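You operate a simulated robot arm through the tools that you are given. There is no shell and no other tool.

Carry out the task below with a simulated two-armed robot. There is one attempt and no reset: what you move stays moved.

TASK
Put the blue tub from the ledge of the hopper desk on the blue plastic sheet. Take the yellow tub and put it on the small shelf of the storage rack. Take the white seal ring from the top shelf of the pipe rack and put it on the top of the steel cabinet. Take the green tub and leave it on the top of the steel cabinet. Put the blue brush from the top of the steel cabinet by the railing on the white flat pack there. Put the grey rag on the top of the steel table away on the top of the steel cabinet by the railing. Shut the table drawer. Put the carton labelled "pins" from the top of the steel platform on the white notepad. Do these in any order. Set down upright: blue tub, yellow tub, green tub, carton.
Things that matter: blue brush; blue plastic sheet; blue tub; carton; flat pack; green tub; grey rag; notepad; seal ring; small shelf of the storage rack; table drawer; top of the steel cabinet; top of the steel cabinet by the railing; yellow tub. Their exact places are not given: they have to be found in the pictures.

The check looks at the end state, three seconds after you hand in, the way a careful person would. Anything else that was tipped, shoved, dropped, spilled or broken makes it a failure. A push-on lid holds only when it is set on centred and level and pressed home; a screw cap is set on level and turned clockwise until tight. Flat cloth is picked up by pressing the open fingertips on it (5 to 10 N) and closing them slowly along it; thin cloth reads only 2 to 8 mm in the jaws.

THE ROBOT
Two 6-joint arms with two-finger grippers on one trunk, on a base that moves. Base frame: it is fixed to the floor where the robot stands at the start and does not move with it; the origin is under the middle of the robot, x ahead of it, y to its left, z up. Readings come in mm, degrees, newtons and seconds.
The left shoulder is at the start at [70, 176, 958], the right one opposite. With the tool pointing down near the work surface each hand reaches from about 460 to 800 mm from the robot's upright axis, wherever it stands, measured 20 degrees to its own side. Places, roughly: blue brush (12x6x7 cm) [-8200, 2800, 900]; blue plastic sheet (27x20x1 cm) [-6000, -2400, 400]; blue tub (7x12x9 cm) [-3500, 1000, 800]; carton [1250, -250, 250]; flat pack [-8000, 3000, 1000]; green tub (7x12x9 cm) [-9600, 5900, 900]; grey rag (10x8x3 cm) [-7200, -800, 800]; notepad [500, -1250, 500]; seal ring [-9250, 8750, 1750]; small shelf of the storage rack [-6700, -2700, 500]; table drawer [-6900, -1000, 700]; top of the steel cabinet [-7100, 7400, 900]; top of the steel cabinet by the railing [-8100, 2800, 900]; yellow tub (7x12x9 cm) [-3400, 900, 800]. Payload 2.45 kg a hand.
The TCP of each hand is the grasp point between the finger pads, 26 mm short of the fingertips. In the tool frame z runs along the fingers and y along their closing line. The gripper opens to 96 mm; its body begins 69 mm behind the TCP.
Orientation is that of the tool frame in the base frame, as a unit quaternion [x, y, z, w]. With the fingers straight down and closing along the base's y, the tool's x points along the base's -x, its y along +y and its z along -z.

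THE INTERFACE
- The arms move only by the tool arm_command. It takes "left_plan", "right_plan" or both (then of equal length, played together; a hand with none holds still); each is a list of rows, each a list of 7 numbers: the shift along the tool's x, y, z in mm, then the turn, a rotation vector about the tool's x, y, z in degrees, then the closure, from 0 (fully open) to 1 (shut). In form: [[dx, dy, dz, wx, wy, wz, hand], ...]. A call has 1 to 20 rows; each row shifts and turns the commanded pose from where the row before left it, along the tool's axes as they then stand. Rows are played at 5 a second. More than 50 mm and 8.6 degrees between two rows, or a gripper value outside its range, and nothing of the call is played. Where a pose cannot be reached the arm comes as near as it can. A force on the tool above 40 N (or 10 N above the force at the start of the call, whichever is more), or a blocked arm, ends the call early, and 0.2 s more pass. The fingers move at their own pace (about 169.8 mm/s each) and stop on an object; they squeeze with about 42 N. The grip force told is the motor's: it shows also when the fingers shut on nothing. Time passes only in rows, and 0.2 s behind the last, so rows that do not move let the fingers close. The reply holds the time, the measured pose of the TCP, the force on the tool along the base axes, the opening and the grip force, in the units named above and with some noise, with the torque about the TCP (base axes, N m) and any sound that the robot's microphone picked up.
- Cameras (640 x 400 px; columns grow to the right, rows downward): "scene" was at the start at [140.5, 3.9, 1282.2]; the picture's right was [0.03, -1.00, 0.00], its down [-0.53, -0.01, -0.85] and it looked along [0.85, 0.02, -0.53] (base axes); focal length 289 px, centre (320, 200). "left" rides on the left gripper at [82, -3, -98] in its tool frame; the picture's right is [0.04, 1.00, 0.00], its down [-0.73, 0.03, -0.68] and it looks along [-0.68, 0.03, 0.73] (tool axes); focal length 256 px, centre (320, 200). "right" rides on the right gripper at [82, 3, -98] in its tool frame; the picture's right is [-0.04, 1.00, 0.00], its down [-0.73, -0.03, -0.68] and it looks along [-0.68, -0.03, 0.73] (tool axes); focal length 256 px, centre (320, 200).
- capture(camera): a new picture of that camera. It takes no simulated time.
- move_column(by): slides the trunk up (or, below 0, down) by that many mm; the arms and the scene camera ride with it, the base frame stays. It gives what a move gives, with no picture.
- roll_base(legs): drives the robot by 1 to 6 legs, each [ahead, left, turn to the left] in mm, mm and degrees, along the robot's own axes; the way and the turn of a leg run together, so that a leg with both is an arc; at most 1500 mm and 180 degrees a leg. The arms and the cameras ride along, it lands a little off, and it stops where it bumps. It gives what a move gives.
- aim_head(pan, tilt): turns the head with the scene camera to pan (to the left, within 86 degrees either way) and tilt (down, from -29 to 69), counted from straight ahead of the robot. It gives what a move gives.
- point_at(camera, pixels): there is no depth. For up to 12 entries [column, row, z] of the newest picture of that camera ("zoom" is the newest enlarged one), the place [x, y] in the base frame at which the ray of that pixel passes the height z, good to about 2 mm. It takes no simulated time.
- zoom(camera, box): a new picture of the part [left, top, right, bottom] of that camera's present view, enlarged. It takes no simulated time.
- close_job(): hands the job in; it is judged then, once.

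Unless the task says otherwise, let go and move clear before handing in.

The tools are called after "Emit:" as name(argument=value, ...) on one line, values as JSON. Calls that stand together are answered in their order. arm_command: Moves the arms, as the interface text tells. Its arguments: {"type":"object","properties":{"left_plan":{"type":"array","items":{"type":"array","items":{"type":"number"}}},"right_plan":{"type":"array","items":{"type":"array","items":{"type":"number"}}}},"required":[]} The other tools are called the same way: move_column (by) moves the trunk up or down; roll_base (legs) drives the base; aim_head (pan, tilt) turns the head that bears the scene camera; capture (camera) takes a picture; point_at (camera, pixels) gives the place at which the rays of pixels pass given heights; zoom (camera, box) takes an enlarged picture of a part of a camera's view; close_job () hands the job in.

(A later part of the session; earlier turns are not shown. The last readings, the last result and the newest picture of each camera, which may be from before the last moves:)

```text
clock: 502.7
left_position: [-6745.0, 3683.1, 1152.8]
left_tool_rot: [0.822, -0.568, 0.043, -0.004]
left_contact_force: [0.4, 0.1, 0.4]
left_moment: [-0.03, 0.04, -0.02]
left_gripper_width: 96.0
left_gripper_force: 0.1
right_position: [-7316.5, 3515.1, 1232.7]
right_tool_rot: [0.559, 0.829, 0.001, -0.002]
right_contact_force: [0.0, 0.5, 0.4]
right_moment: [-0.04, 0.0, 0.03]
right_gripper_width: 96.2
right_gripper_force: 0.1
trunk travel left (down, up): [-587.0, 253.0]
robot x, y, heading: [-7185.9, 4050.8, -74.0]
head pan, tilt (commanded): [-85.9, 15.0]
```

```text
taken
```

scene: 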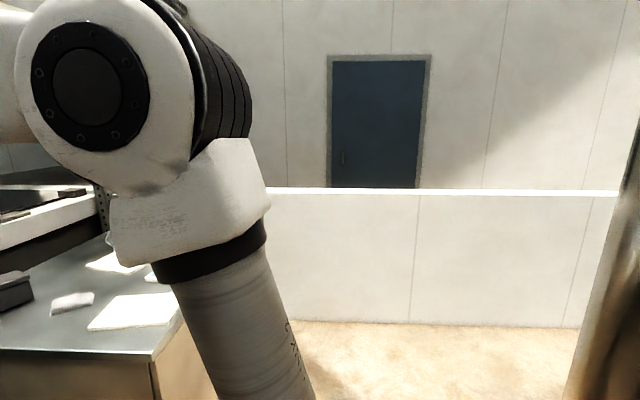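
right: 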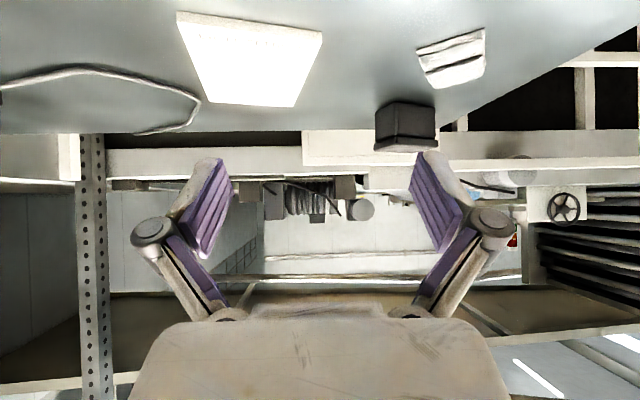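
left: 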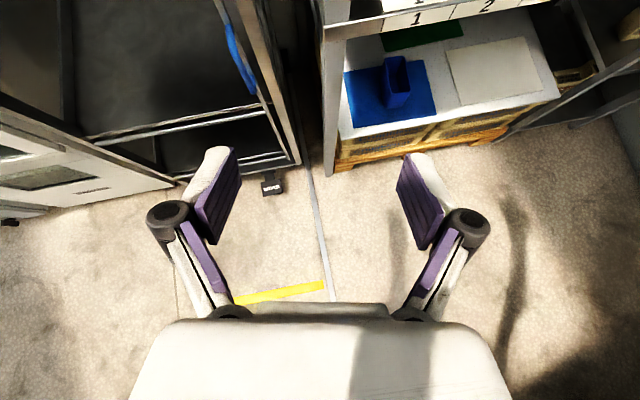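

I'll turn to face north-west for a view of the other aisle.

Emit:
roll_base(legs=[[0, 0, -130]])

Emit:
aim_head(pan=0, tilt=12)

Emit:
capture(camera="scene")

Emit:
aim_head(pan=-50, tilt=12)

Emit:
capture(camera="scene")

```text
clock: 508.4
left_position: [-7749.9, 3922.8, 1153.1]
left_tool_rot: [0.148, 0.988, -0.022, -0.037]
left_contact_force: [0.1, 0.3, 0.1]
left_moment: [0.01, -0.01, 0.02]
left_gripper_width: 96.1
left_gripper_force: 0.0
right_position: [-7534.4, 4478.8, 1232.4]
right_tool_rot: [0.991, -0.136, 0.002, 0.0]
right_contact_force: [0.7, -0.6, 0.6]
right_moment: [0.0, -0.01, -0.02]
right_gripper_width: 96.1
right_gripper_force: 0.1
trunk travel left (down, up): [-587.0, 253.0]
robot x, y, heading: [-7186.7, 4047.6, 158.2]
head pan, tilt (commanded): [-85.9, 15.0]
```

```text
clock: 510.0
left_position: [-7750.6, 3923.3, 1153.8]
left_tool_rot: [0.147, 0.988, -0.022, -0.036]
left_contact_force: [0.4, 0.1, 0.5]
left_moment: [0.0, -0.02, -0.01]
left_gripper_width: 95.8
left_gripper_force: 0.1
right_position: [-7533.7, 4477.0, 1232.2]
right_tool_rot: [0.991, -0.136, 0.002, 0.0]
right_contact_force: [-0.7, -0.1, 0.1]
right_moment: [0.03, -0.01, 0.0]
right_gripper_width: 96.3
right_gripper_force: 0.1
trunk travel left (down, up): [-587.0, 253.0]
robot x, y, heading: [-7189.5, 4046.8, 158.2]
head pan, tilt (commanded): [0.0, 12.0]
```

```text
taken
```

scene: 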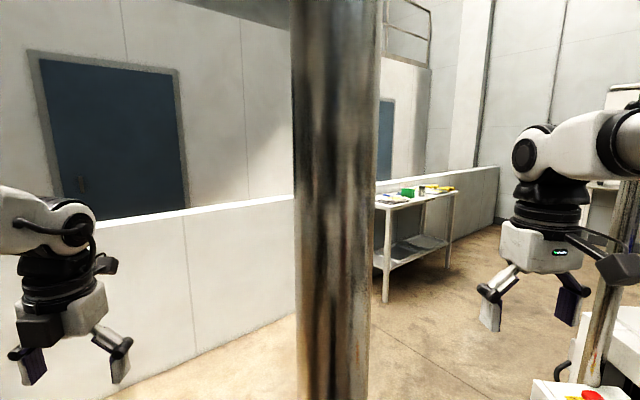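

```text
clock: 511.1
left_position: [-7749.5, 3922.9, 1151.9]
left_tool_rot: [0.148, 0.988, -0.021, -0.037]
left_contact_force: [0.1, 0.1, 0.5]
left_moment: [-0.01, 0.02, 0.0]
left_gripper_width: 96.3
left_gripper_force: 0.1
right_position: [-7533.6, 4478.8, 1232.2]
right_tool_rot: [0.991, -0.136, 0.003, 0.0]
right_contact_force: [0.4, 0.5, -0.4]
right_moment: [0.03, 0.01, -0.04]
right_gripper_width: 95.8
right_gripper_force: 0.1
trunk travel left (down, up): [-587.0, 253.0]
robot x, y, heading: [-7187.5, 4048.4, 158.3]
head pan, tilt (commanded): [-50.0, 12.0]
```

```text
taken
```

scene: 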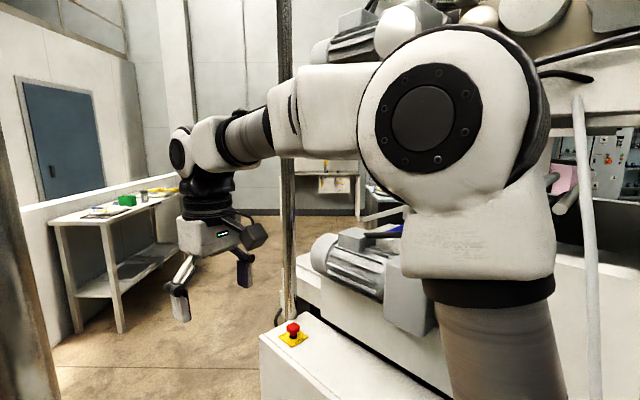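

The green tub stands on a white table at about (-9470,5840), past the pipe. I'll go round the pipe's west side in reverse, arms trailing, as the gap there is wider.

Emit:
roll_base(legs=[[0, 0, 130], [-119, -1186, 0]])

Emit:
roll_base(legs=[[-530, -108, 0], [-690, 39, 0]])

Emit:
capture(camera="scene")

```text
clock: 522.7
left_position: [-7921.7, 3427.1, 1152.0]
left_tool_rot: [0.84, -0.541, 0.042, -0.005]
left_contact_force: [0.9, 0.2, 0.4]
left_moment: [0.0, -0.02, -0.03]
left_gripper_width: 96.0
left_gripper_force: 0.0
right_position: [-8481.0, 3222.8, 1232.7]
right_tool_rot: [0.531, 0.847, 0.0, -0.003]
right_contact_force: [0.3, 0.7, -0.4]
right_moment: [0.0, 0.0, 0.03]
right_gripper_width: 95.9
right_gripper_force: 0.1
trunk travel left (down, up): [-587.0, 253.0]
robot x, y, heading: [-8390.5, 3764.6, -70.4]
head pan, tilt (commanded): [-50.0, 12.0]
```

```text
clock: 529.3
left_position: [-8401.2, 4563.0, 1153.1]
left_tool_rot: [0.841, -0.539, 0.042, -0.005]
left_contact_force: [0.6, 0.6, -0.1]
left_moment: [-0.02, 0.0, 0.01]
left_gripper_width: 95.9
left_gripper_force: 0.0
right_position: [-8959.3, 4354.7, 1231.8]
right_tool_rot: [0.53, 0.848, 0.001, -0.004]
right_contact_force: [-0.2, -0.3, 0.0]
right_moment: [0.01, 0.02, -0.01]
right_gripper_width: 95.9
right_gripper_force: 0.1
trunk travel left (down, up): [-587.0, 253.0]
robot x, y, heading: [-8868.5, 4902.0, -69.9]
head pan, tilt (commanded): [-50.0, 12.0]
```

```text
taken
```

scene: 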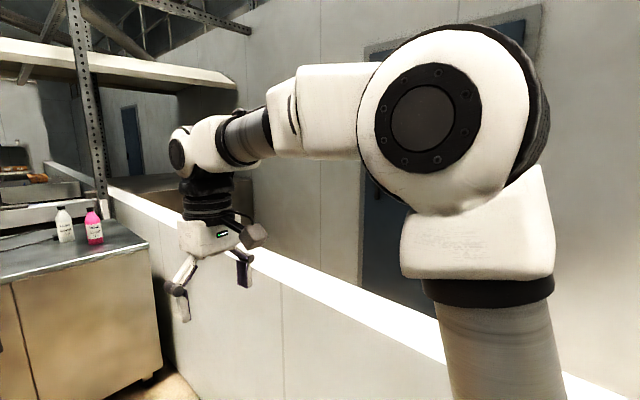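

I'm past the pipe. I'll step away from the wall, turn to face the white table, and look.

Emit:
roll_base(legs=[[-200, 250, 0], [0, 0, -94]])

Emit:
aim_head(pan=-30, tilt=20)

Emit:
capture(camera="scene")

Emit:
aim_head(pan=-80, tilt=10)

Emit:
capture(camera="scene")

```text
clock: 535.4
left_position: [-9067.0, 4728.3, 1152.7]
left_tool_rot: [-0.183, 0.982, -0.033, -0.027]
left_contact_force: [0.2, 0.3, 0.2]
left_moment: [0.01, -0.01, 0.01]
left_gripper_width: 96.0
left_gripper_force: 0.1
right_position: [-9239.8, 5297.0, 1231.8]
right_tool_rot: [0.981, 0.195, 0.003, -0.002]
right_contact_force: [0.3, 0.1, 0.2]
right_moment: [-0.01, 0.01, 0.01]
right_gripper_width: 96.0
right_gripper_force: 0.0
trunk travel left (down, up): [-587.0, 253.0]
robot x, y, heading: [-8700.5, 5176.2, -163.5]
head pan, tilt (commanded): [-50.0, 12.0]
```

```text
clock: 536.2
left_position: [-9066.3, 4727.5, 1154.2]
left_tool_rot: [-0.183, 0.982, -0.033, -0.027]
left_contact_force: [1.3, -0.2, 0.7]
left_moment: [0.0, 0.03, 0.05]
left_gripper_width: 96.1
left_gripper_force: 0.1
right_position: [-9240.5, 5298.3, 1232.4]
right_tool_rot: [0.981, 0.195, 0.003, -0.002]
right_contact_force: [-0.2, -0.3, 0.1]
right_moment: [0.0, 0.02, 0.0]
right_gripper_width: 96.1
right_gripper_force: 0.1
trunk travel left (down, up): [-587.0, 253.0]
robot x, y, heading: [-8699.7, 5173.6, -163.6]
head pan, tilt (commanded): [-30.0, 20.0]
```

```text
taken
```

scene: 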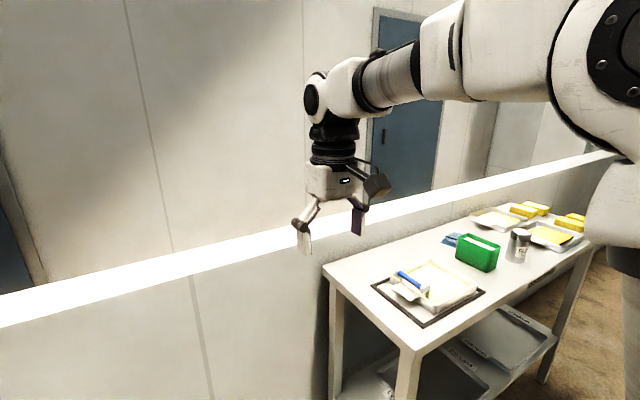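

```text
clock: 537.4
left_position: [-9067.4, 4726.6, 1152.8]
left_tool_rot: [-0.183, 0.982, -0.033, -0.028]
left_contact_force: [0.1, 0.1, -0.7]
left_moment: [-0.01, -0.03, 0.02]
left_gripper_width: 96.1
left_gripper_force: 0.0
right_position: [-9240.7, 5297.0, 1232.5]
right_tool_rot: [0.981, 0.195, 0.002, -0.003]
right_contact_force: [0.0, -0.4, -1.0]
right_moment: [0.0, 0.04, 0.0]
right_gripper_width: 95.8
right_gripper_force: 0.1
trunk travel left (down, up): [-587.0, 253.0]
robot x, y, heading: [-8703.0, 5172.6, -163.3]
head pan, tilt (commanded): [-80.0, 10.0]
```

```text
taken
```

scene: 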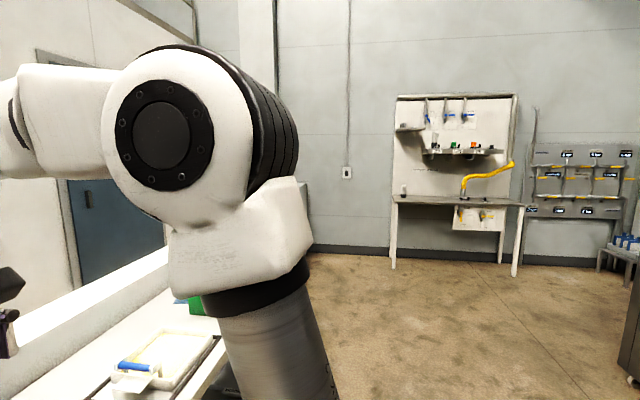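

The green tub is on the white table at (477,252). I'll move north to face it.

Emit:
roll_base(legs=[[-150, -609, 0]])

Emit:
aim_head(pan=-5, tilt=40)

Emit:
capture(camera="scene")

Emit:
zoom(camera="scene", box=[260, 60, 420, 160])

```text
clock: 540.9
left_position: [-9093.0, 5358.8, 1152.6]
left_tool_rot: [-0.182, 0.982, -0.032, -0.028]
left_contact_force: [1.0, -0.6, 0.3]
left_moment: [0.01, 0.03, 0.0]
left_gripper_width: 95.9
left_gripper_force: 0.0
right_position: [-9265.7, 5930.5, 1232.2]
right_tool_rot: [0.981, 0.194, 0.003, -0.002]
right_contact_force: [-0.4, 0.5, -0.7]
right_moment: [0.0, 0.01, 0.0]
right_gripper_width: 95.8
right_gripper_force: 0.1
trunk travel left (down, up): [-587.0, 253.0]
robot x, y, heading: [-8731.6, 5806.9, -163.8]
head pan, tilt (commanded): [-80.0, 10.0]
```

```text
clock: 542.4
left_position: [-9094.8, 5359.0, 1153.1]
left_tool_rot: [-0.182, 0.982, -0.033, -0.027]
left_contact_force: [0.5, 0.5, 0.2]
left_moment: [0.01, 0.0, 0.02]
left_gripper_width: 95.8
left_gripper_force: 0.0
right_position: [-9265.3, 5931.2, 1232.6]
right_tool_rot: [0.981, 0.193, 0.002, -0.001]
right_contact_force: [-0.1, 0.3, -0.4]
right_moment: [-0.01, 0.02, 0.02]
right_gripper_width: 96.1
right_gripper_force: 0.0
trunk travel left (down, up): [-587.0, 253.0]
robot x, y, heading: [-8730.4, 5804.7, -163.7]
head pan, tilt (commanded): [-5.0, 40.0]
```

```text
taken
```

scene: 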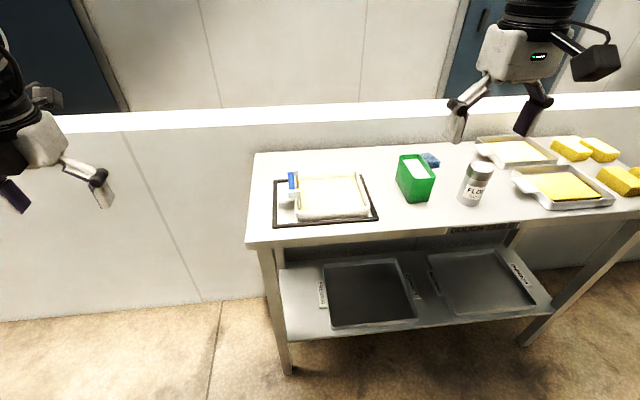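

```text
4.00 times, centred on (340, 110) of scene
```

zoom: 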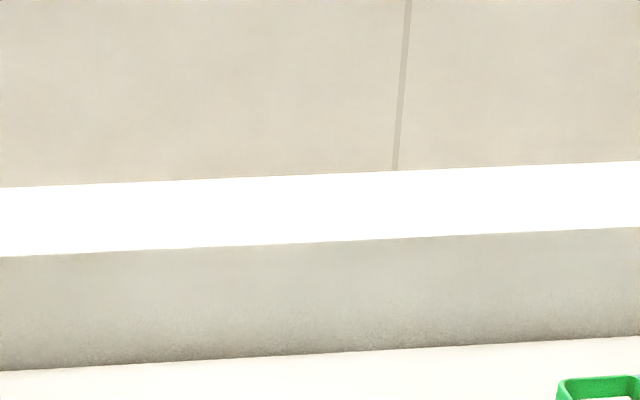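

The green tub at (414,178) seems to hold something white. I'll zoom in on it.

Emit:
zoom(camera="scene", box=[370, 130, 510, 218])

Emit:
capture(camera="right")

```text
4.55 times, centred on (440, 174) of scene
```

zoom: 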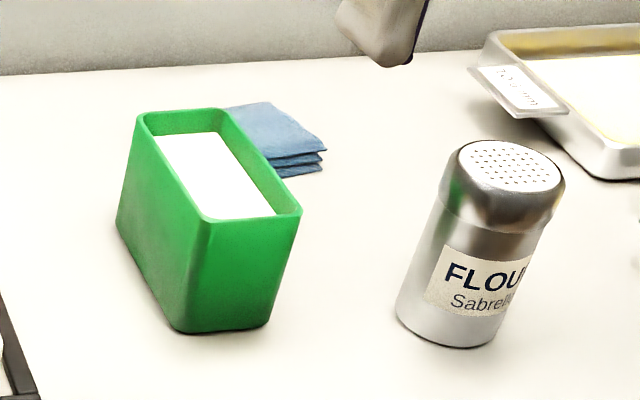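

```text
taken
```

right: 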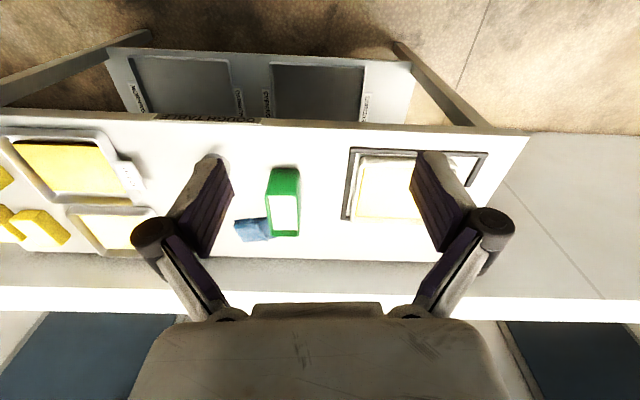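

Emit:
zoom(camera="right", box=[220, 150, 340, 250])

Emit:
point_at(camera="scene", pixels=[[415.2, 178, 980], [435.6, 176.6, 980], [409.2, 202.6, 890], [428.6, 201.5, 890], [399.8, 155.3, 980], [418.5, 153.8, 980]])

```text
4.00 times, centred on (280, 200) of right
```

zoom: 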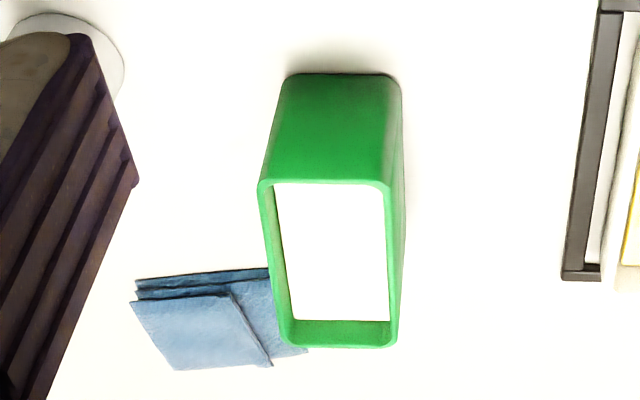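

```text
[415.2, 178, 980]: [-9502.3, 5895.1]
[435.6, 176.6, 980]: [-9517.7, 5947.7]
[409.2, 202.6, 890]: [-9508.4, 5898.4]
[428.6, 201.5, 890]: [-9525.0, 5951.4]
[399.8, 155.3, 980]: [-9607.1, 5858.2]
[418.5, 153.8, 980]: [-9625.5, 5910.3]
```

Emit:
point_at(camera="zoom", pixels=[[262, 183, 980], [391, 187, 980], [284, 344, 980], [396, 344, 980], [288, 76, 890], [396, 80, 890], [262, 183, 960], [391, 187, 960], [288, 76, 870], [396, 80, 870]])

```text
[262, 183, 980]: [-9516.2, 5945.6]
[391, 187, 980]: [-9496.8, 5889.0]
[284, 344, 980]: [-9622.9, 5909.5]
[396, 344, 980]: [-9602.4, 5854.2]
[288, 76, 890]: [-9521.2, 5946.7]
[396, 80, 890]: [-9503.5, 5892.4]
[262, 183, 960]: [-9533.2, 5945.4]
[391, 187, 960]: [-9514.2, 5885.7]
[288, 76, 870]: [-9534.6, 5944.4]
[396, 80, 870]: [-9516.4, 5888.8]
```

Both cameras agree: table z≈891, rim 980, tub centre (-9561,5901), heading −161°. I'll bring the base closer, align the hand, and go over it with a pointing-down grip across its width.

Emit:
roll_base(legs=[[120, -54, 0]])

Emit:
arm_command(right_plan=[[0, 0, 0, 0, 0, 3.4, 0], [-43, 0, 0, 0, 0, 0, 0], [-43, 0, 0, 0, 0, 0, 0], [-43, 0, 0, 0, 0, 0, 0], [-43, 0, 0, 0, 0, 0, 0], [0, 0, 45, 0, 0, 0, 0], [0, 0, 45, 0, 0, 0, 0], [0, 0, 0, 0, 0, 0, 0]])

Emit:
capture(camera="right")

Emit:
capture(camera="scene")

```text
clock: 543.7
left_position: [-9224.8, 5377.0, 1153.2]
left_tool_rot: [-0.183, 0.982, -0.033, -0.028]
left_contact_force: [-0.1, -0.2, -0.5]
left_moment: [0.0, 0.02, -0.03]
left_gripper_width: 96.1
left_gripper_force: 0.1
right_position: [-9396.0, 5947.7, 1233.2]
right_tool_rot: [0.981, 0.194, 0.003, -0.001]
right_contact_force: [-0.7, 0.6, -0.5]
right_moment: [0.04, 0.01, 0.02]
right_gripper_width: 96.0
right_gripper_force: 0.1
trunk travel left (down, up): [-587.0, 253.0]
robot x, y, heading: [-8860.3, 5822.3, -163.4]
head pan, tilt (commanded): [-5.0, 40.0]
```

```text
clock: 545.5
left_position: [-9226.9, 5377.3, 1152.8]
left_tool_rot: [-0.182, 0.982, -0.033, -0.027]
left_contact_force: [-0.6, 0.5, 0.7]
left_moment: [0.01, 0.01, 0.02]
left_gripper_width: 96.2
left_gripper_force: 0.1
right_position: [-9558.5, 5892.2, 1140.9]
right_tool_rot: [0.986, 0.166, 0.003, -0.001]
right_contact_force: [-0.3, -0.1, 0.3]
right_moment: [-0.02, 0.01, 0.03]
right_gripper_width: 95.9
right_gripper_force: 0.0
trunk travel left (down, up): [-587.0, 253.0]
robot x, y, heading: [-8859.8, 5819.7, -163.8]
head pan, tilt (commanded): [-5.0, 40.0]
```

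```text
taken
```

right: 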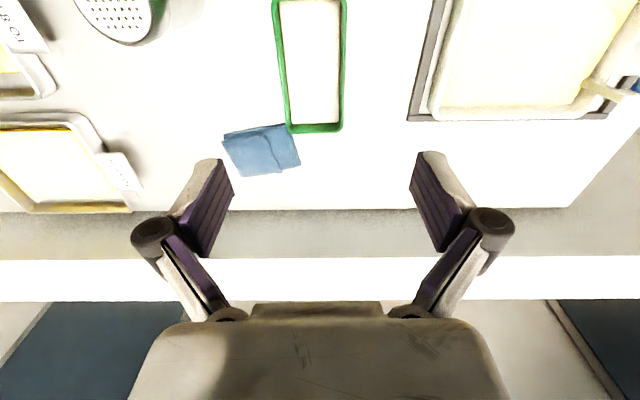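

```text
taken
```

scene: 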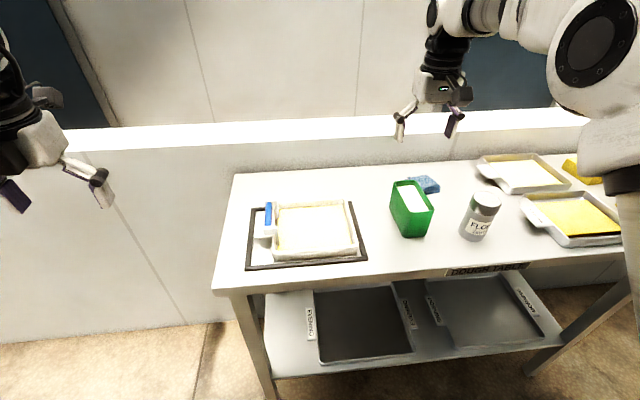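

Emit:
point_at(camera="right", pixels=[[287, 131, 980], [343, 131, 980], [275, 10, 980], [346, 10, 980]])

Emit:
zoom(camera="scene", box=[370, 160, 510, 248])

```text
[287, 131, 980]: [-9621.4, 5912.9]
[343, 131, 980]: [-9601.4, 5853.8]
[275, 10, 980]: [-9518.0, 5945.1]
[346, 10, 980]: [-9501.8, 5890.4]
```

```text
4.55 times, centred on (440, 204) of scene
```

zoom: 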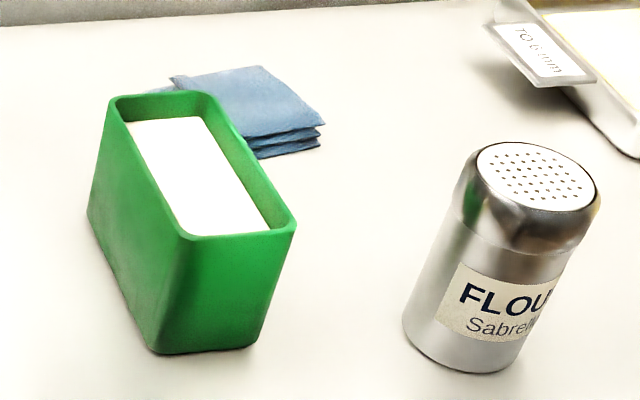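

I'll centre (8.7 mm) and descend, keeping the tips above the blue cloth beside it.

Emit:
arm_command(right_plan=[[0, -8.7, 0, 0, 0, 0, 0], [0, 0, 45, 0, 0, 0, 0], [0, 0, 45, 0, 0, 0, 0], [0, 0, 45, 0, 0, 0, 0], [0, 0, 30, 0, 0, 0, 0], [0, 0, 0, 0, 0, 0, 0]])

Emit:
capture(camera="right")

Emit:
zoom(camera="scene", box=[340, 120, 500, 250])

```text
clock: 546.9
left_position: [-9225.1, 5377.8, 1153.2]
left_tool_rot: [-0.183, 0.982, -0.033, -0.027]
left_contact_force: [-0.2, 0.0, -0.1]
left_moment: [0.0, 0.01, 0.02]
left_gripper_width: 96.0
left_gripper_force: 0.1
right_position: [-9560.2, 5901.6, 977.1]
right_tool_rot: [0.986, 0.166, 0.002, -0.001]
right_contact_force: [0.4, 0.1, 0.3]
right_moment: [0.0, -0.01, 0.01]
right_gripper_width: 96.2
right_gripper_force: 0.0
trunk travel left (down, up): [-587.0, 253.0]
robot x, y, heading: [-8863.5, 5820.0, -163.6]
head pan, tilt (commanded): [-5.0, 40.0]
```

```text
taken
```

right: 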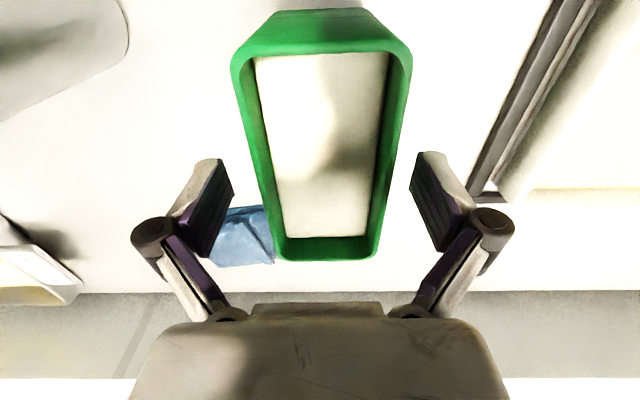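

```text
3.08 times, centred on (420, 185) of scene
```

zoom: 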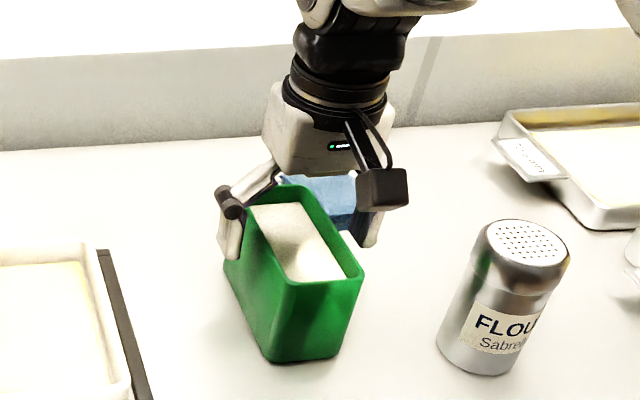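

The tub is centred between the fingers. I'll lower 20 mm and close.

Emit:
arm_command(right_plan=[[0, 0, 20, 0, 0, 0, 0], [0, 0, 0, 0, 0, 0, 0], [0, 0, 0, 0, 0, 0, 0.2], [0, 0, 0, 0, 0, 0, 0.35], [0, 0, 0, 0, 0, 0, 0.6], [0, 0, 0, 0, 0, 0, 0.8], [0, 0, 0, 0, 0, 0, 0.8]])

Emit:
capture(camera="right")

```text
clock: 548.5
left_position: [-9225.3, 5376.6, 1153.7]
left_tool_rot: [-0.183, 0.982, -0.033, -0.027]
left_contact_force: [0.1, 0.5, 0.2]
left_moment: [0.01, 0.02, -0.01]
left_gripper_width: 96.1
left_gripper_force: 0.1
right_position: [-9561.5, 5902.5, 958.3]
right_tool_rot: [0.986, 0.165, 0.002, -0.001]
right_contact_force: [-2.0, -0.9, 3.0]
right_moment: [-0.04, 0.0, 0.02]
right_gripper_width: 61.0
right_gripper_force: 41.3
trunk travel left (down, up): [-587.0, 253.0]
robot x, y, heading: [-8858.4, 5821.3, -163.6]
head pan, tilt (commanded): [-5.0, 40.0]
```

```text
taken
```

right: 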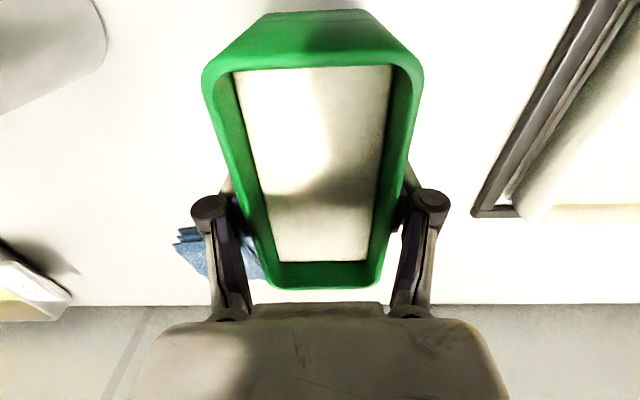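

Gripped at 61 mm. I'll lift straight up and check the cloth stays put.

Emit:
arm_command(right_plan=[[0, 0, -15, 0, 0, 0, 0.8], [0, 0, -35, 0, 0, 0, 0.8], [0, 0, -45, 0, 0, 0, 0.8], [0, 0, -45, 0, 0, 0, 0.8], [0, 0, -40, 0, 0, 0, 0.8], [0, 0, 0, 0, 0, 0, 0.8]])

Emit:
capture(camera="scene")

Emit:
capture(camera="right")

```text
clock: 549.9
left_position: [-9227.3, 5377.8, 1152.9]
left_tool_rot: [-0.182, 0.982, -0.033, -0.026]
left_contact_force: [-0.1, 0.0, -0.8]
left_moment: [-0.01, 0.01, 0.02]
left_gripper_width: 96.1
left_gripper_force: 0.0
right_position: [-9562.2, 5899.4, 1136.2]
right_tool_rot: [0.986, 0.165, 0.004, -0.002]
right_contact_force: [-0.4, 0.2, -3.7]
right_moment: [0.02, 0.03, -0.01]
right_gripper_width: 61.0
right_gripper_force: 42.0
trunk travel left (down, up): [-587.0, 253.0]
robot x, y, heading: [-8862.0, 5823.2, -163.6]
head pan, tilt (commanded): [-5.0, 40.0]
```

```text
taken
```

scene: 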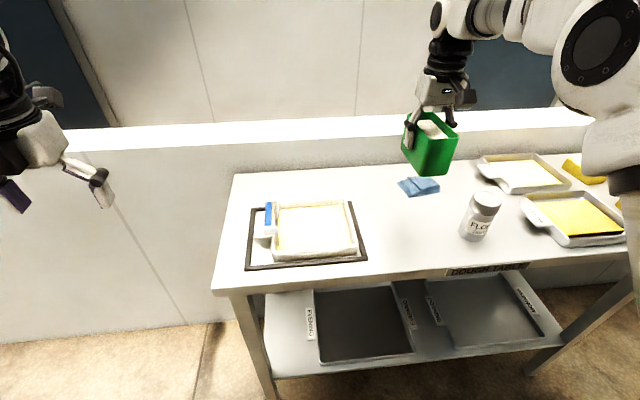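

```text
taken
```

right: 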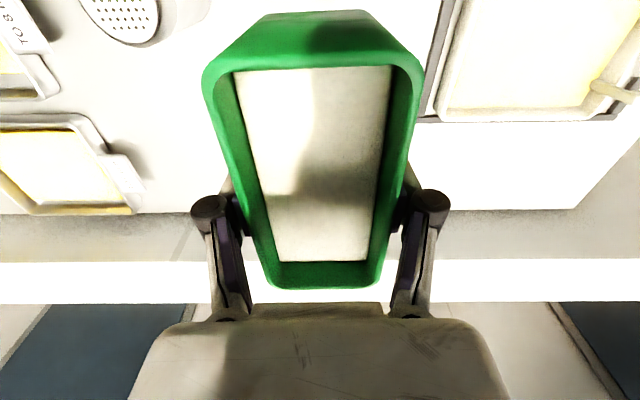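

The green tub is lifted level and the table items are undisturbed. I'll retract the arm, back off, and turn north-east to find the steel cabinet.

Emit:
arm_command(right_plan=[[30, 0, 0, 0, 0, 0, 0.8], [35, 0, 0, 0, 0, 0, 0.8], [35, 0, 0, 0, 0, 0, 0.8], [35, 0, 0, 0, 0, 0, 0.8], [20, 0, 0, 0, 0, 0, 0.8], [0, 0, 0, 0, 0, 0, 0.8]])

Emit:
roll_base(legs=[[-400, 0, 0], [0, 0, -120]])

Emit:
aim_head(pan=0, tilt=12)

Emit:
capture(camera="scene")

Emit:
aim_head(pan=60, tilt=5)

Emit:
capture(camera="scene")

```text
clock: 551.3
left_position: [-9227.3, 5375.9, 1153.2]
left_tool_rot: [-0.183, 0.982, -0.032, -0.027]
left_contact_force: [-0.1, -0.4, -0.2]
left_moment: [-0.01, 0.0, 0.0]
left_gripper_width: 96.1
left_gripper_force: 0.1
right_position: [-9417.3, 5948.6, 1137.0]
right_tool_rot: [0.986, 0.165, 0.003, -0.002]
right_contact_force: [-0.1, -0.2, -2.7]
right_moment: [0.01, -0.03, -0.01]
right_gripper_width: 61.1
right_gripper_force: 42.3
trunk travel left (down, up): [-587.0, 253.0]
robot x, y, heading: [-8861.7, 5824.0, -163.5]
head pan, tilt (commanded): [-5.0, 40.0]
```

```text
clock: 558.8
left_position: [-8675.0, 6476.2, 1152.4]
left_tool_rot: [0.76, 0.649, 0.007, -0.043]
left_contact_force: [0.1, -0.9, 0.4]
left_moment: [0.01, -0.01, 0.0]
left_gripper_width: 96.1
left_gripper_force: 0.0
right_position: [-8084.8, 6354.2, 1137.7]
right_tool_rot: [-0.636, 0.771, -0.002, -0.002]
right_contact_force: [1.2, -0.7, -3.0]
right_moment: [0.02, -0.01, -0.02]
right_gripper_width: 60.8
right_gripper_force: 41.7
trunk travel left (down, up): [-587.0, 253.0]
robot x, y, heading: [-8472.0, 5939.7, 76.5]
head pan, tilt (commanded): [-5.0, 40.0]
```

```text
clock: 559.8
left_position: [-8674.3, 6477.4, 1153.3]
left_tool_rot: [0.76, 0.649, 0.007, -0.042]
left_contact_force: [0.6, 0.7, -0.3]
left_moment: [0.0, -0.01, 0.0]
left_gripper_width: 96.0
left_gripper_force: 0.1
right_position: [-8085.4, 6353.5, 1137.2]
right_tool_rot: [-0.636, 0.772, -0.003, -0.001]
right_contact_force: [0.1, -0.8, -3.0]
right_moment: [0.01, -0.01, -0.05]
right_gripper_width: 61.1
right_gripper_force: 41.9
trunk travel left (down, up): [-587.0, 253.0]
robot x, y, heading: [-8471.0, 5937.5, 76.4]
head pan, tilt (commanded): [0.0, 12.0]
```

```text
taken
```

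scene: 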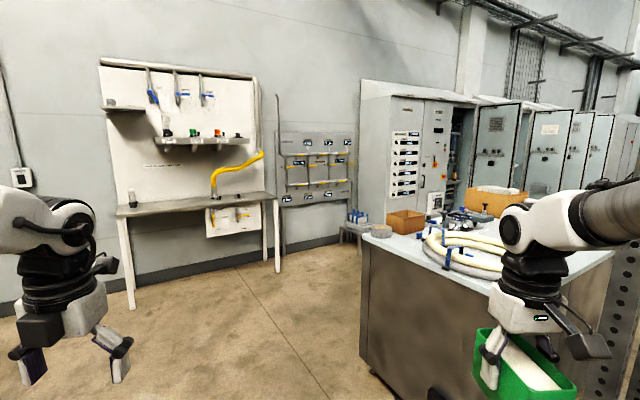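

```text
clock: 561.1
left_position: [-8674.4, 6476.4, 1153.6]
left_tool_rot: [0.76, 0.648, 0.007, -0.041]
left_contact_force: [0.0, -0.6, -0.6]
left_moment: [-0.01, -0.02, 0.02]
left_gripper_width: 96.0
left_gripper_force: 0.1
right_position: [-8084.3, 6353.0, 1137.3]
right_tool_rot: [-0.636, 0.771, -0.002, -0.001]
right_contact_force: [0.3, -0.1, -3.8]
right_moment: [0.03, 0.02, -0.01]
right_gripper_width: 61.0
right_gripper_force: 42.4
trunk travel left (down, up): [-587.0, 253.0]
robot x, y, heading: [-8475.6, 5937.3, 76.6]
head pan, tilt (commanded): [60.0, 5.0]
```

```text
taken
```

scene: 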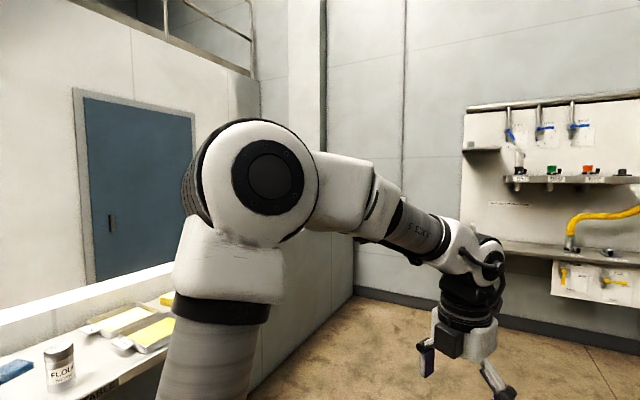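

The steel cabinet top (with hoses) is on the right at (450,245) and the pipe rack at left (185,130). I'll zoom in on the rack's upper shelves for the seal ring.

Emit:
aim_head(pan=20, tilt=5)

Emit:
zoom(camera="scene", box=[170, 50, 410, 200])

Emit:
capture(camera="scene")

```text
clock: 562.1
left_position: [-8675.5, 6476.6, 1153.5]
left_tool_rot: [0.76, 0.649, 0.008, -0.041]
left_contact_force: [-0.4, 0.0, -0.6]
left_moment: [-0.02, -0.01, -0.02]
left_gripper_width: 96.0
left_gripper_force: 0.0
right_position: [-8083.6, 6354.8, 1137.6]
right_tool_rot: [-0.636, 0.772, -0.003, -0.001]
right_contact_force: [1.0, -0.1, -3.0]
right_moment: [0.01, 0.0, 0.01]
right_gripper_width: 61.0
right_gripper_force: 42.1
trunk travel left (down, up): [-587.0, 253.0]
robot x, y, heading: [-8474.5, 5937.4, 76.6]
head pan, tilt (commanded): [20.0, 5.0]
```

```text
2.67 times, centred on (290, 125) of scene
```

zoom: 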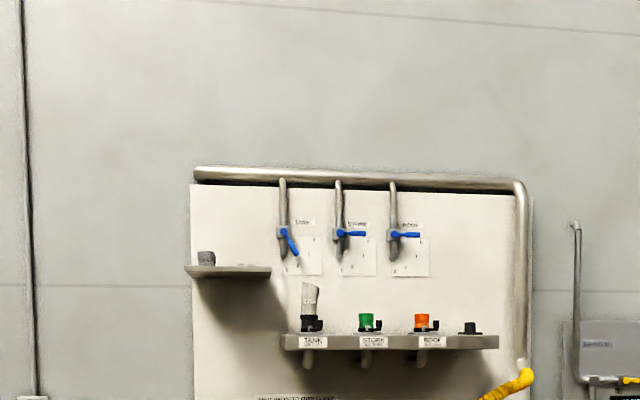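

```text
taken
```

scene: 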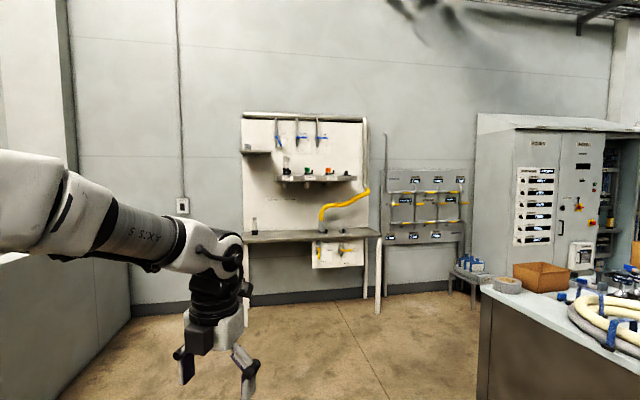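

The rack's top shelf is the small one at upper left. I'll put the green tub down first, so I look at the steel cabinet's top now.

Emit:
aim_head(pan=-25, tilt=22)

Emit:
capture(camera="scene")

Emit:
zoom(camera="scene", box=[220, 90, 540, 290])

```text
clock: 563.2
left_position: [-8675.3, 6477.3, 1152.9]
left_tool_rot: [0.76, 0.649, 0.008, -0.042]
left_contact_force: [0.0, 1.2, 0.3]
left_moment: [0.01, -0.01, 0.02]
left_gripper_width: 96.0
left_gripper_force: 0.1
right_position: [-8085.1, 6353.5, 1138.1]
right_tool_rot: [-0.636, 0.772, -0.002, -0.002]
right_contact_force: [-1.0, -0.4, -2.8]
right_moment: [0.03, 0.0, -0.02]
right_gripper_width: 61.1
right_gripper_force: 42.3
trunk travel left (down, up): [-587.0, 253.0]
robot x, y, heading: [-8469.8, 5936.8, 76.6]
head pan, tilt (commanded): [-25.0, 22.0]
```

```text
taken
```

scene: 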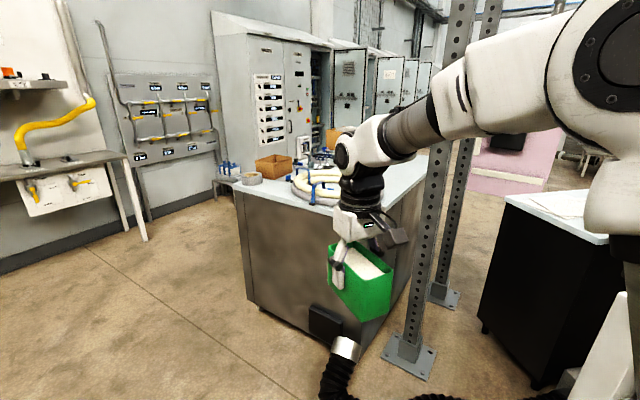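

```text
2.00 times, centred on (380, 190) of scene
```

zoom: 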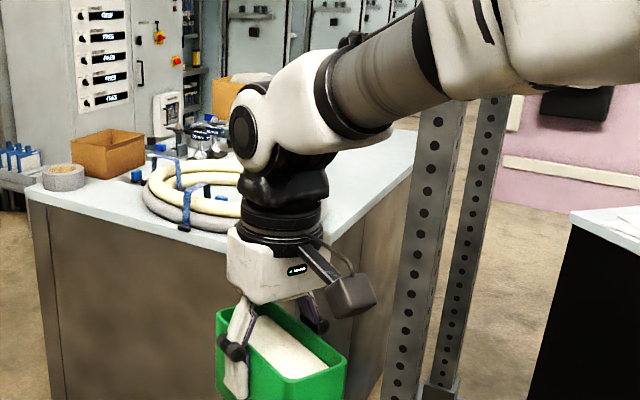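

Emit:
point_at(camera="scene", pixels=[[234, 186, 900], [252, 299, 0], [372, 345, 0], [408, 372, 0], [440, 300, 0], [488, 330, 0], [250, 180, 900], [303, 180, 900]])

Emit:
move_column(by=230)

Emit:
capture(camera="scene")

```text
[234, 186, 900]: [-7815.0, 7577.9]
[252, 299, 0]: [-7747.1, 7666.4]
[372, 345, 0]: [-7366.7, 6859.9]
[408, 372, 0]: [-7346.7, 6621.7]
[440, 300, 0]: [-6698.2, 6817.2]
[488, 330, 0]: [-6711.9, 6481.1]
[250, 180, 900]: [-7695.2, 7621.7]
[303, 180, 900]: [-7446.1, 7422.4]
```

```text
clock: 565.7
left_position: [-8675.0, 6477.3, 1382.3]
left_tool_rot: [0.76, 0.649, 0.008, -0.042]
left_contact_force: [0.0, 0.5, 0.5]
left_moment: [0.03, 0.01, 0.02]
left_gripper_width: 96.0
left_gripper_force: 0.0
right_position: [-8083.4, 6353.3, 1367.2]
right_tool_rot: [-0.636, 0.771, -0.002, -0.001]
right_contact_force: [0.2, 0.0, -3.4]
right_moment: [0.03, -0.02, 0.0]
right_gripper_width: 61.0
right_gripper_force: 42.4
trunk travel left (down, up): [-817.0, 23.0]
robot x, y, heading: [-8469.2, 5936.4, 76.0]
head pan, tilt (commanded): [-25.0, 22.0]
```

```text
taken
```

scene: 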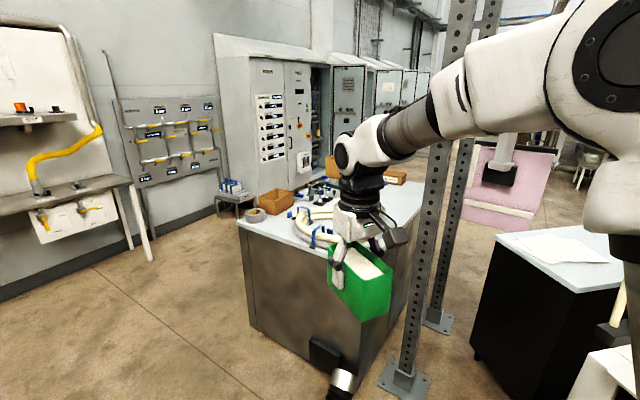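

The cabinet's west face runs from about (-7747,7666) to (-7367,6860). I'll move north and turn east to face it.

Emit:
roll_base(legs=[[1100, 213, 0], [0, 0, -58]])

Emit:
aim_head(pan=0, tilt=35)

Emit:
capture(camera="scene")

```text
clock: 573.9
left_position: [-8099.3, 7513.5, 1382.6]
left_tool_rot: [0.976, 0.214, 0.026, -0.033]
left_contact_force: [-0.4, 0.8, -0.4]
left_moment: [0.0, -0.01, -0.01]
left_gripper_width: 96.2
left_gripper_force: 0.1
right_position: [-7872.9, 6954.0, 1367.9]
right_tool_rot: [-0.196, 0.981, -0.001, -0.003]
right_contact_force: [-0.5, 1.1, -4.1]
right_moment: [0.02, 0.0, 0.02]
right_gripper_width: 61.2
right_gripper_force: 42.1
trunk travel left (down, up): [-817.0, 23.0]
robot x, y, heading: [-8432.6, 7044.3, 20.2]
head pan, tilt (commanded): [-25.0, 22.0]
```

```text
clock: 574.8
left_position: [-8098.9, 7512.0, 1382.3]
left_tool_rot: [0.976, 0.215, 0.027, -0.034]
left_contact_force: [-0.2, 0.3, 0.1]
left_moment: [-0.03, 0.02, -0.04]
left_gripper_width: 96.0
left_gripper_force: 0.1
right_position: [-7874.3, 6952.9, 1367.2]
right_tool_rot: [-0.197, 0.98, -0.002, -0.002]
right_contact_force: [0.7, -0.1, -3.7]
right_moment: [0.01, 0.0, 0.0]
right_gripper_width: 61.2
right_gripper_force: 41.9
trunk travel left (down, up): [-817.0, 23.0]
robot x, y, heading: [-8436.1, 7043.7, 20.2]
head pan, tilt (commanded): [0.0, 35.0]
```

```text
taken
```

scene: 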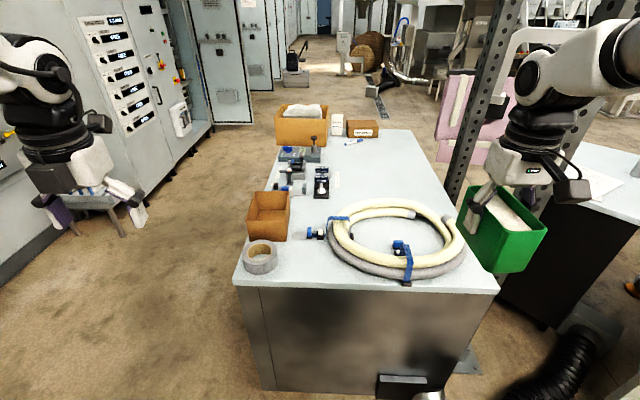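

The cabinet top has a hose coil, boxes and tape; the area around (390,175) beyond the coil is free. I'll measure it.

Emit:
point_at(camera="scene", pixels=[[234, 283, 900], [497, 290, 900], [410, 128, 900], [345, 195, 900], [450, 195, 900], [385, 175, 900], [400, 150, 900], [320, 265, 900], [462, 245, 900], [330, 232, 900], [395, 208, 900], [290, 270, 900]])

Emit:
zoom(camera="scene", box=[220, 100, 510, 300])

```text
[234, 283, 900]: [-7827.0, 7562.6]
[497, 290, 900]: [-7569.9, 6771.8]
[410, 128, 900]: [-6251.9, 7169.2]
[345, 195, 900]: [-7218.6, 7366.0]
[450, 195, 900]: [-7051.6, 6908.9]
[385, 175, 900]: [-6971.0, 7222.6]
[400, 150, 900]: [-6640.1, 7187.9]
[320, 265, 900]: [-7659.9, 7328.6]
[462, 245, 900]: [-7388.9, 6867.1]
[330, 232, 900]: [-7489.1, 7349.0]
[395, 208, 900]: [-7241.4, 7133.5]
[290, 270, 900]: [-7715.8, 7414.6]
```

```text
2.00 times, centred on (365, 200) of scene
```

zoom: 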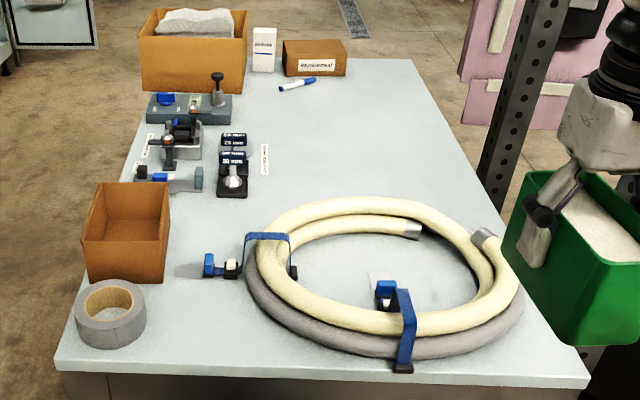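

Emit:
point_at(camera="scene", pixels=[[265, 388, 0], [20, 280, 0], [100, 212, 0], [190, 150, 0], [252, 124, 0], [350, 75, 0], [460, 95, 0]])

Emit:
zoom(camera="scene", box=[230, 215, 350, 290])

Emit:
point_at(camera="zoom", pixels=[[40, 360, 900], [250, 270, 900], [245, 150, 900], [340, 150, 900], [420, 150, 900], [440, 220, 900], [500, 290, 900], [300, 370, 900], [550, 380, 900], [340, 250, 900]])

```text
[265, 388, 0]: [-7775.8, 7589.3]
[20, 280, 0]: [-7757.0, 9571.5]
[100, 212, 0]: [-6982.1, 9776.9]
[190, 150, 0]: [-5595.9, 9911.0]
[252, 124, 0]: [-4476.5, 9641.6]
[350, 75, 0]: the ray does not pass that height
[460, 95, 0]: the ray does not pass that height
```

```text
5.33 times, centred on (290, 252) of scene
```

zoom: 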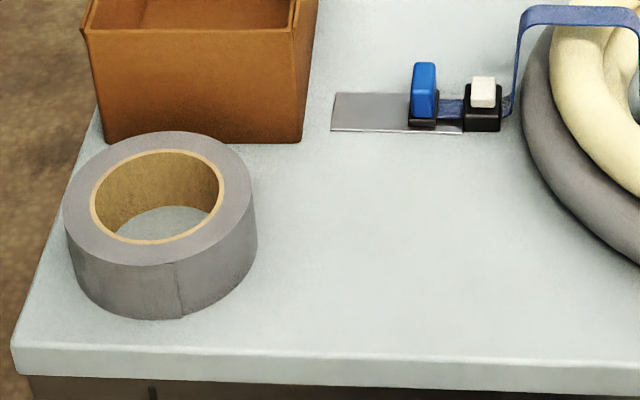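

```text
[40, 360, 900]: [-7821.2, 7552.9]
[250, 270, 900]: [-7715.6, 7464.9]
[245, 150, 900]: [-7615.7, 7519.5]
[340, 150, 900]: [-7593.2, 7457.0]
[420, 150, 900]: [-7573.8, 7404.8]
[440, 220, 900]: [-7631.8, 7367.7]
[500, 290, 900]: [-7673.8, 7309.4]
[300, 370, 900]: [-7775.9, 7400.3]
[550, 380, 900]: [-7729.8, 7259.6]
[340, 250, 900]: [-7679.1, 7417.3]
```

The corridor is wide. The front-left patch between the tape roll and the hose coil, about 185×175 mm, is free, so I'll set the green tub there at about (-7666,7381). First I line up the base.

Emit:
roll_base(legs=[[0, 0, -4.2], [110, 391, 0]])

Emit:
move_column(by=-200)

Emit:
aim_head(pan=-15, tilt=45)

Emit:
capture(camera="scene")

Emit:
capture(camera="right")

```text
clock: 577.8
left_position: [-8063.2, 7891.0, 1383.7]
left_tool_rot: [0.984, 0.175, 0.028, -0.033]
left_contact_force: [-0.7, -0.2, -0.1]
left_moment: [0.0, -0.02, 0.0]
left_gripper_width: 96.1
left_gripper_force: 0.0
right_position: [-7882.5, 7315.6, 1366.7]
right_tool_rot: [-0.156, 0.988, 0.0, -0.002]
right_contact_force: [-0.6, -1.0, -3.4]
right_moment: [0.02, 0.02, 0.01]
right_gripper_width: 61.5
right_gripper_force: 42.1
trunk travel left (down, up): [-817.0, 23.0]
robot x, y, heading: [-8432.8, 7454.1, 15.7]
head pan, tilt (commanded): [0.0, 35.0]
```

```text
clock: 580.0
left_position: [-8062.5, 7892.8, 1184.1]
left_tool_rot: [0.984, 0.175, 0.028, -0.033]
left_contact_force: [-0.1, -0.2, 0.3]
left_moment: [-0.01, 0.01, 0.03]
left_gripper_width: 96.1
left_gripper_force: 0.0
right_position: [-7882.1, 7316.8, 1168.1]
right_tool_rot: [-0.157, 0.988, -0.001, -0.003]
right_contact_force: [0.2, 0.1, -2.9]
right_moment: [0.02, -0.04, 0.02]
right_gripper_width: 61.1
right_gripper_force: 41.9
trunk travel left (down, up): [-617.0, 223.0]
robot x, y, heading: [-8433.6, 7452.4, 15.6]
head pan, tilt (commanded): [0.0, 35.0]
```

```text
clock: 580.7
left_position: [-8063.5, 7894.4, 1183.2]
left_tool_rot: [0.984, 0.174, 0.028, -0.032]
left_contact_force: [-0.3, -0.3, 1.0]
left_moment: [0.02, 0.0, -0.02]
left_gripper_width: 96.0
left_gripper_force: 0.1
right_position: [-7882.4, 7317.8, 1167.8]
right_tool_rot: [-0.158, 0.987, -0.001, -0.003]
right_contact_force: [0.0, 0.2, -3.1]
right_moment: [0.01, -0.02, 0.0]
right_gripper_width: 61.1
right_gripper_force: 42.1
trunk travel left (down, up): [-617.0, 223.0]
robot x, y, heading: [-8436.1, 7454.3, 15.6]
head pan, tilt (commanded): [-15.0, 45.0]
```

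```text
taken
```

scene: 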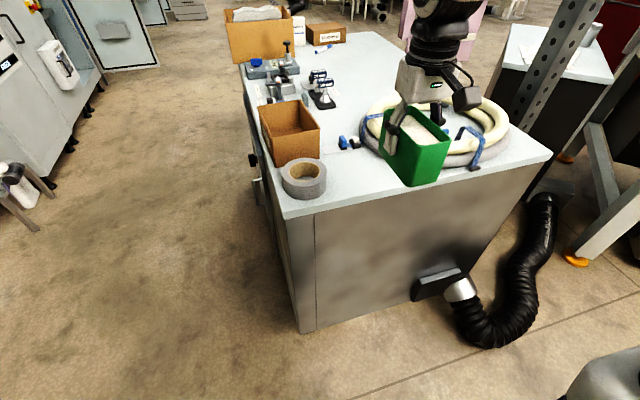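

```text
taken
```

right: 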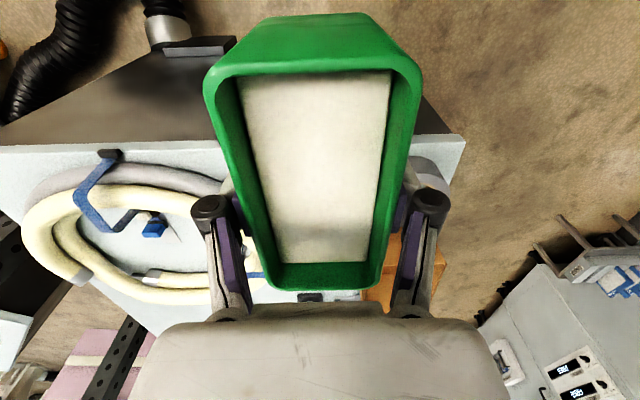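

Emit:
point_at(camera="scene", pixels=[[285, 218, 900], [551, 156, 900], [285, 218, 890], [551, 156, 890], [285, 218, 910], [551, 156, 910], [327, 190, 900], [360, 152, 900], [322, 163, 900], [345, 185, 900]])

Emit:
zoom(camera="scene", box=[270, 100, 430, 220])

```text
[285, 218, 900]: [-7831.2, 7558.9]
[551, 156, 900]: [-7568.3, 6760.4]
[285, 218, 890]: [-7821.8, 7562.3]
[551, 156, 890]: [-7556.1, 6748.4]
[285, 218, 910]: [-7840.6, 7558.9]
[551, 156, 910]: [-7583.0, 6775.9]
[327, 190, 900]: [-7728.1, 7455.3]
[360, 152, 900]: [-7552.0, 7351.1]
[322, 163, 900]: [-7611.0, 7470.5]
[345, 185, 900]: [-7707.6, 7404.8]
```

```text
3.33 times, centred on (350, 160) of scene
```

zoom: 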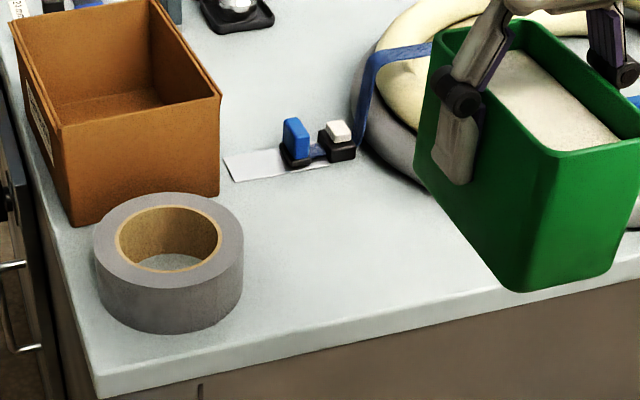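

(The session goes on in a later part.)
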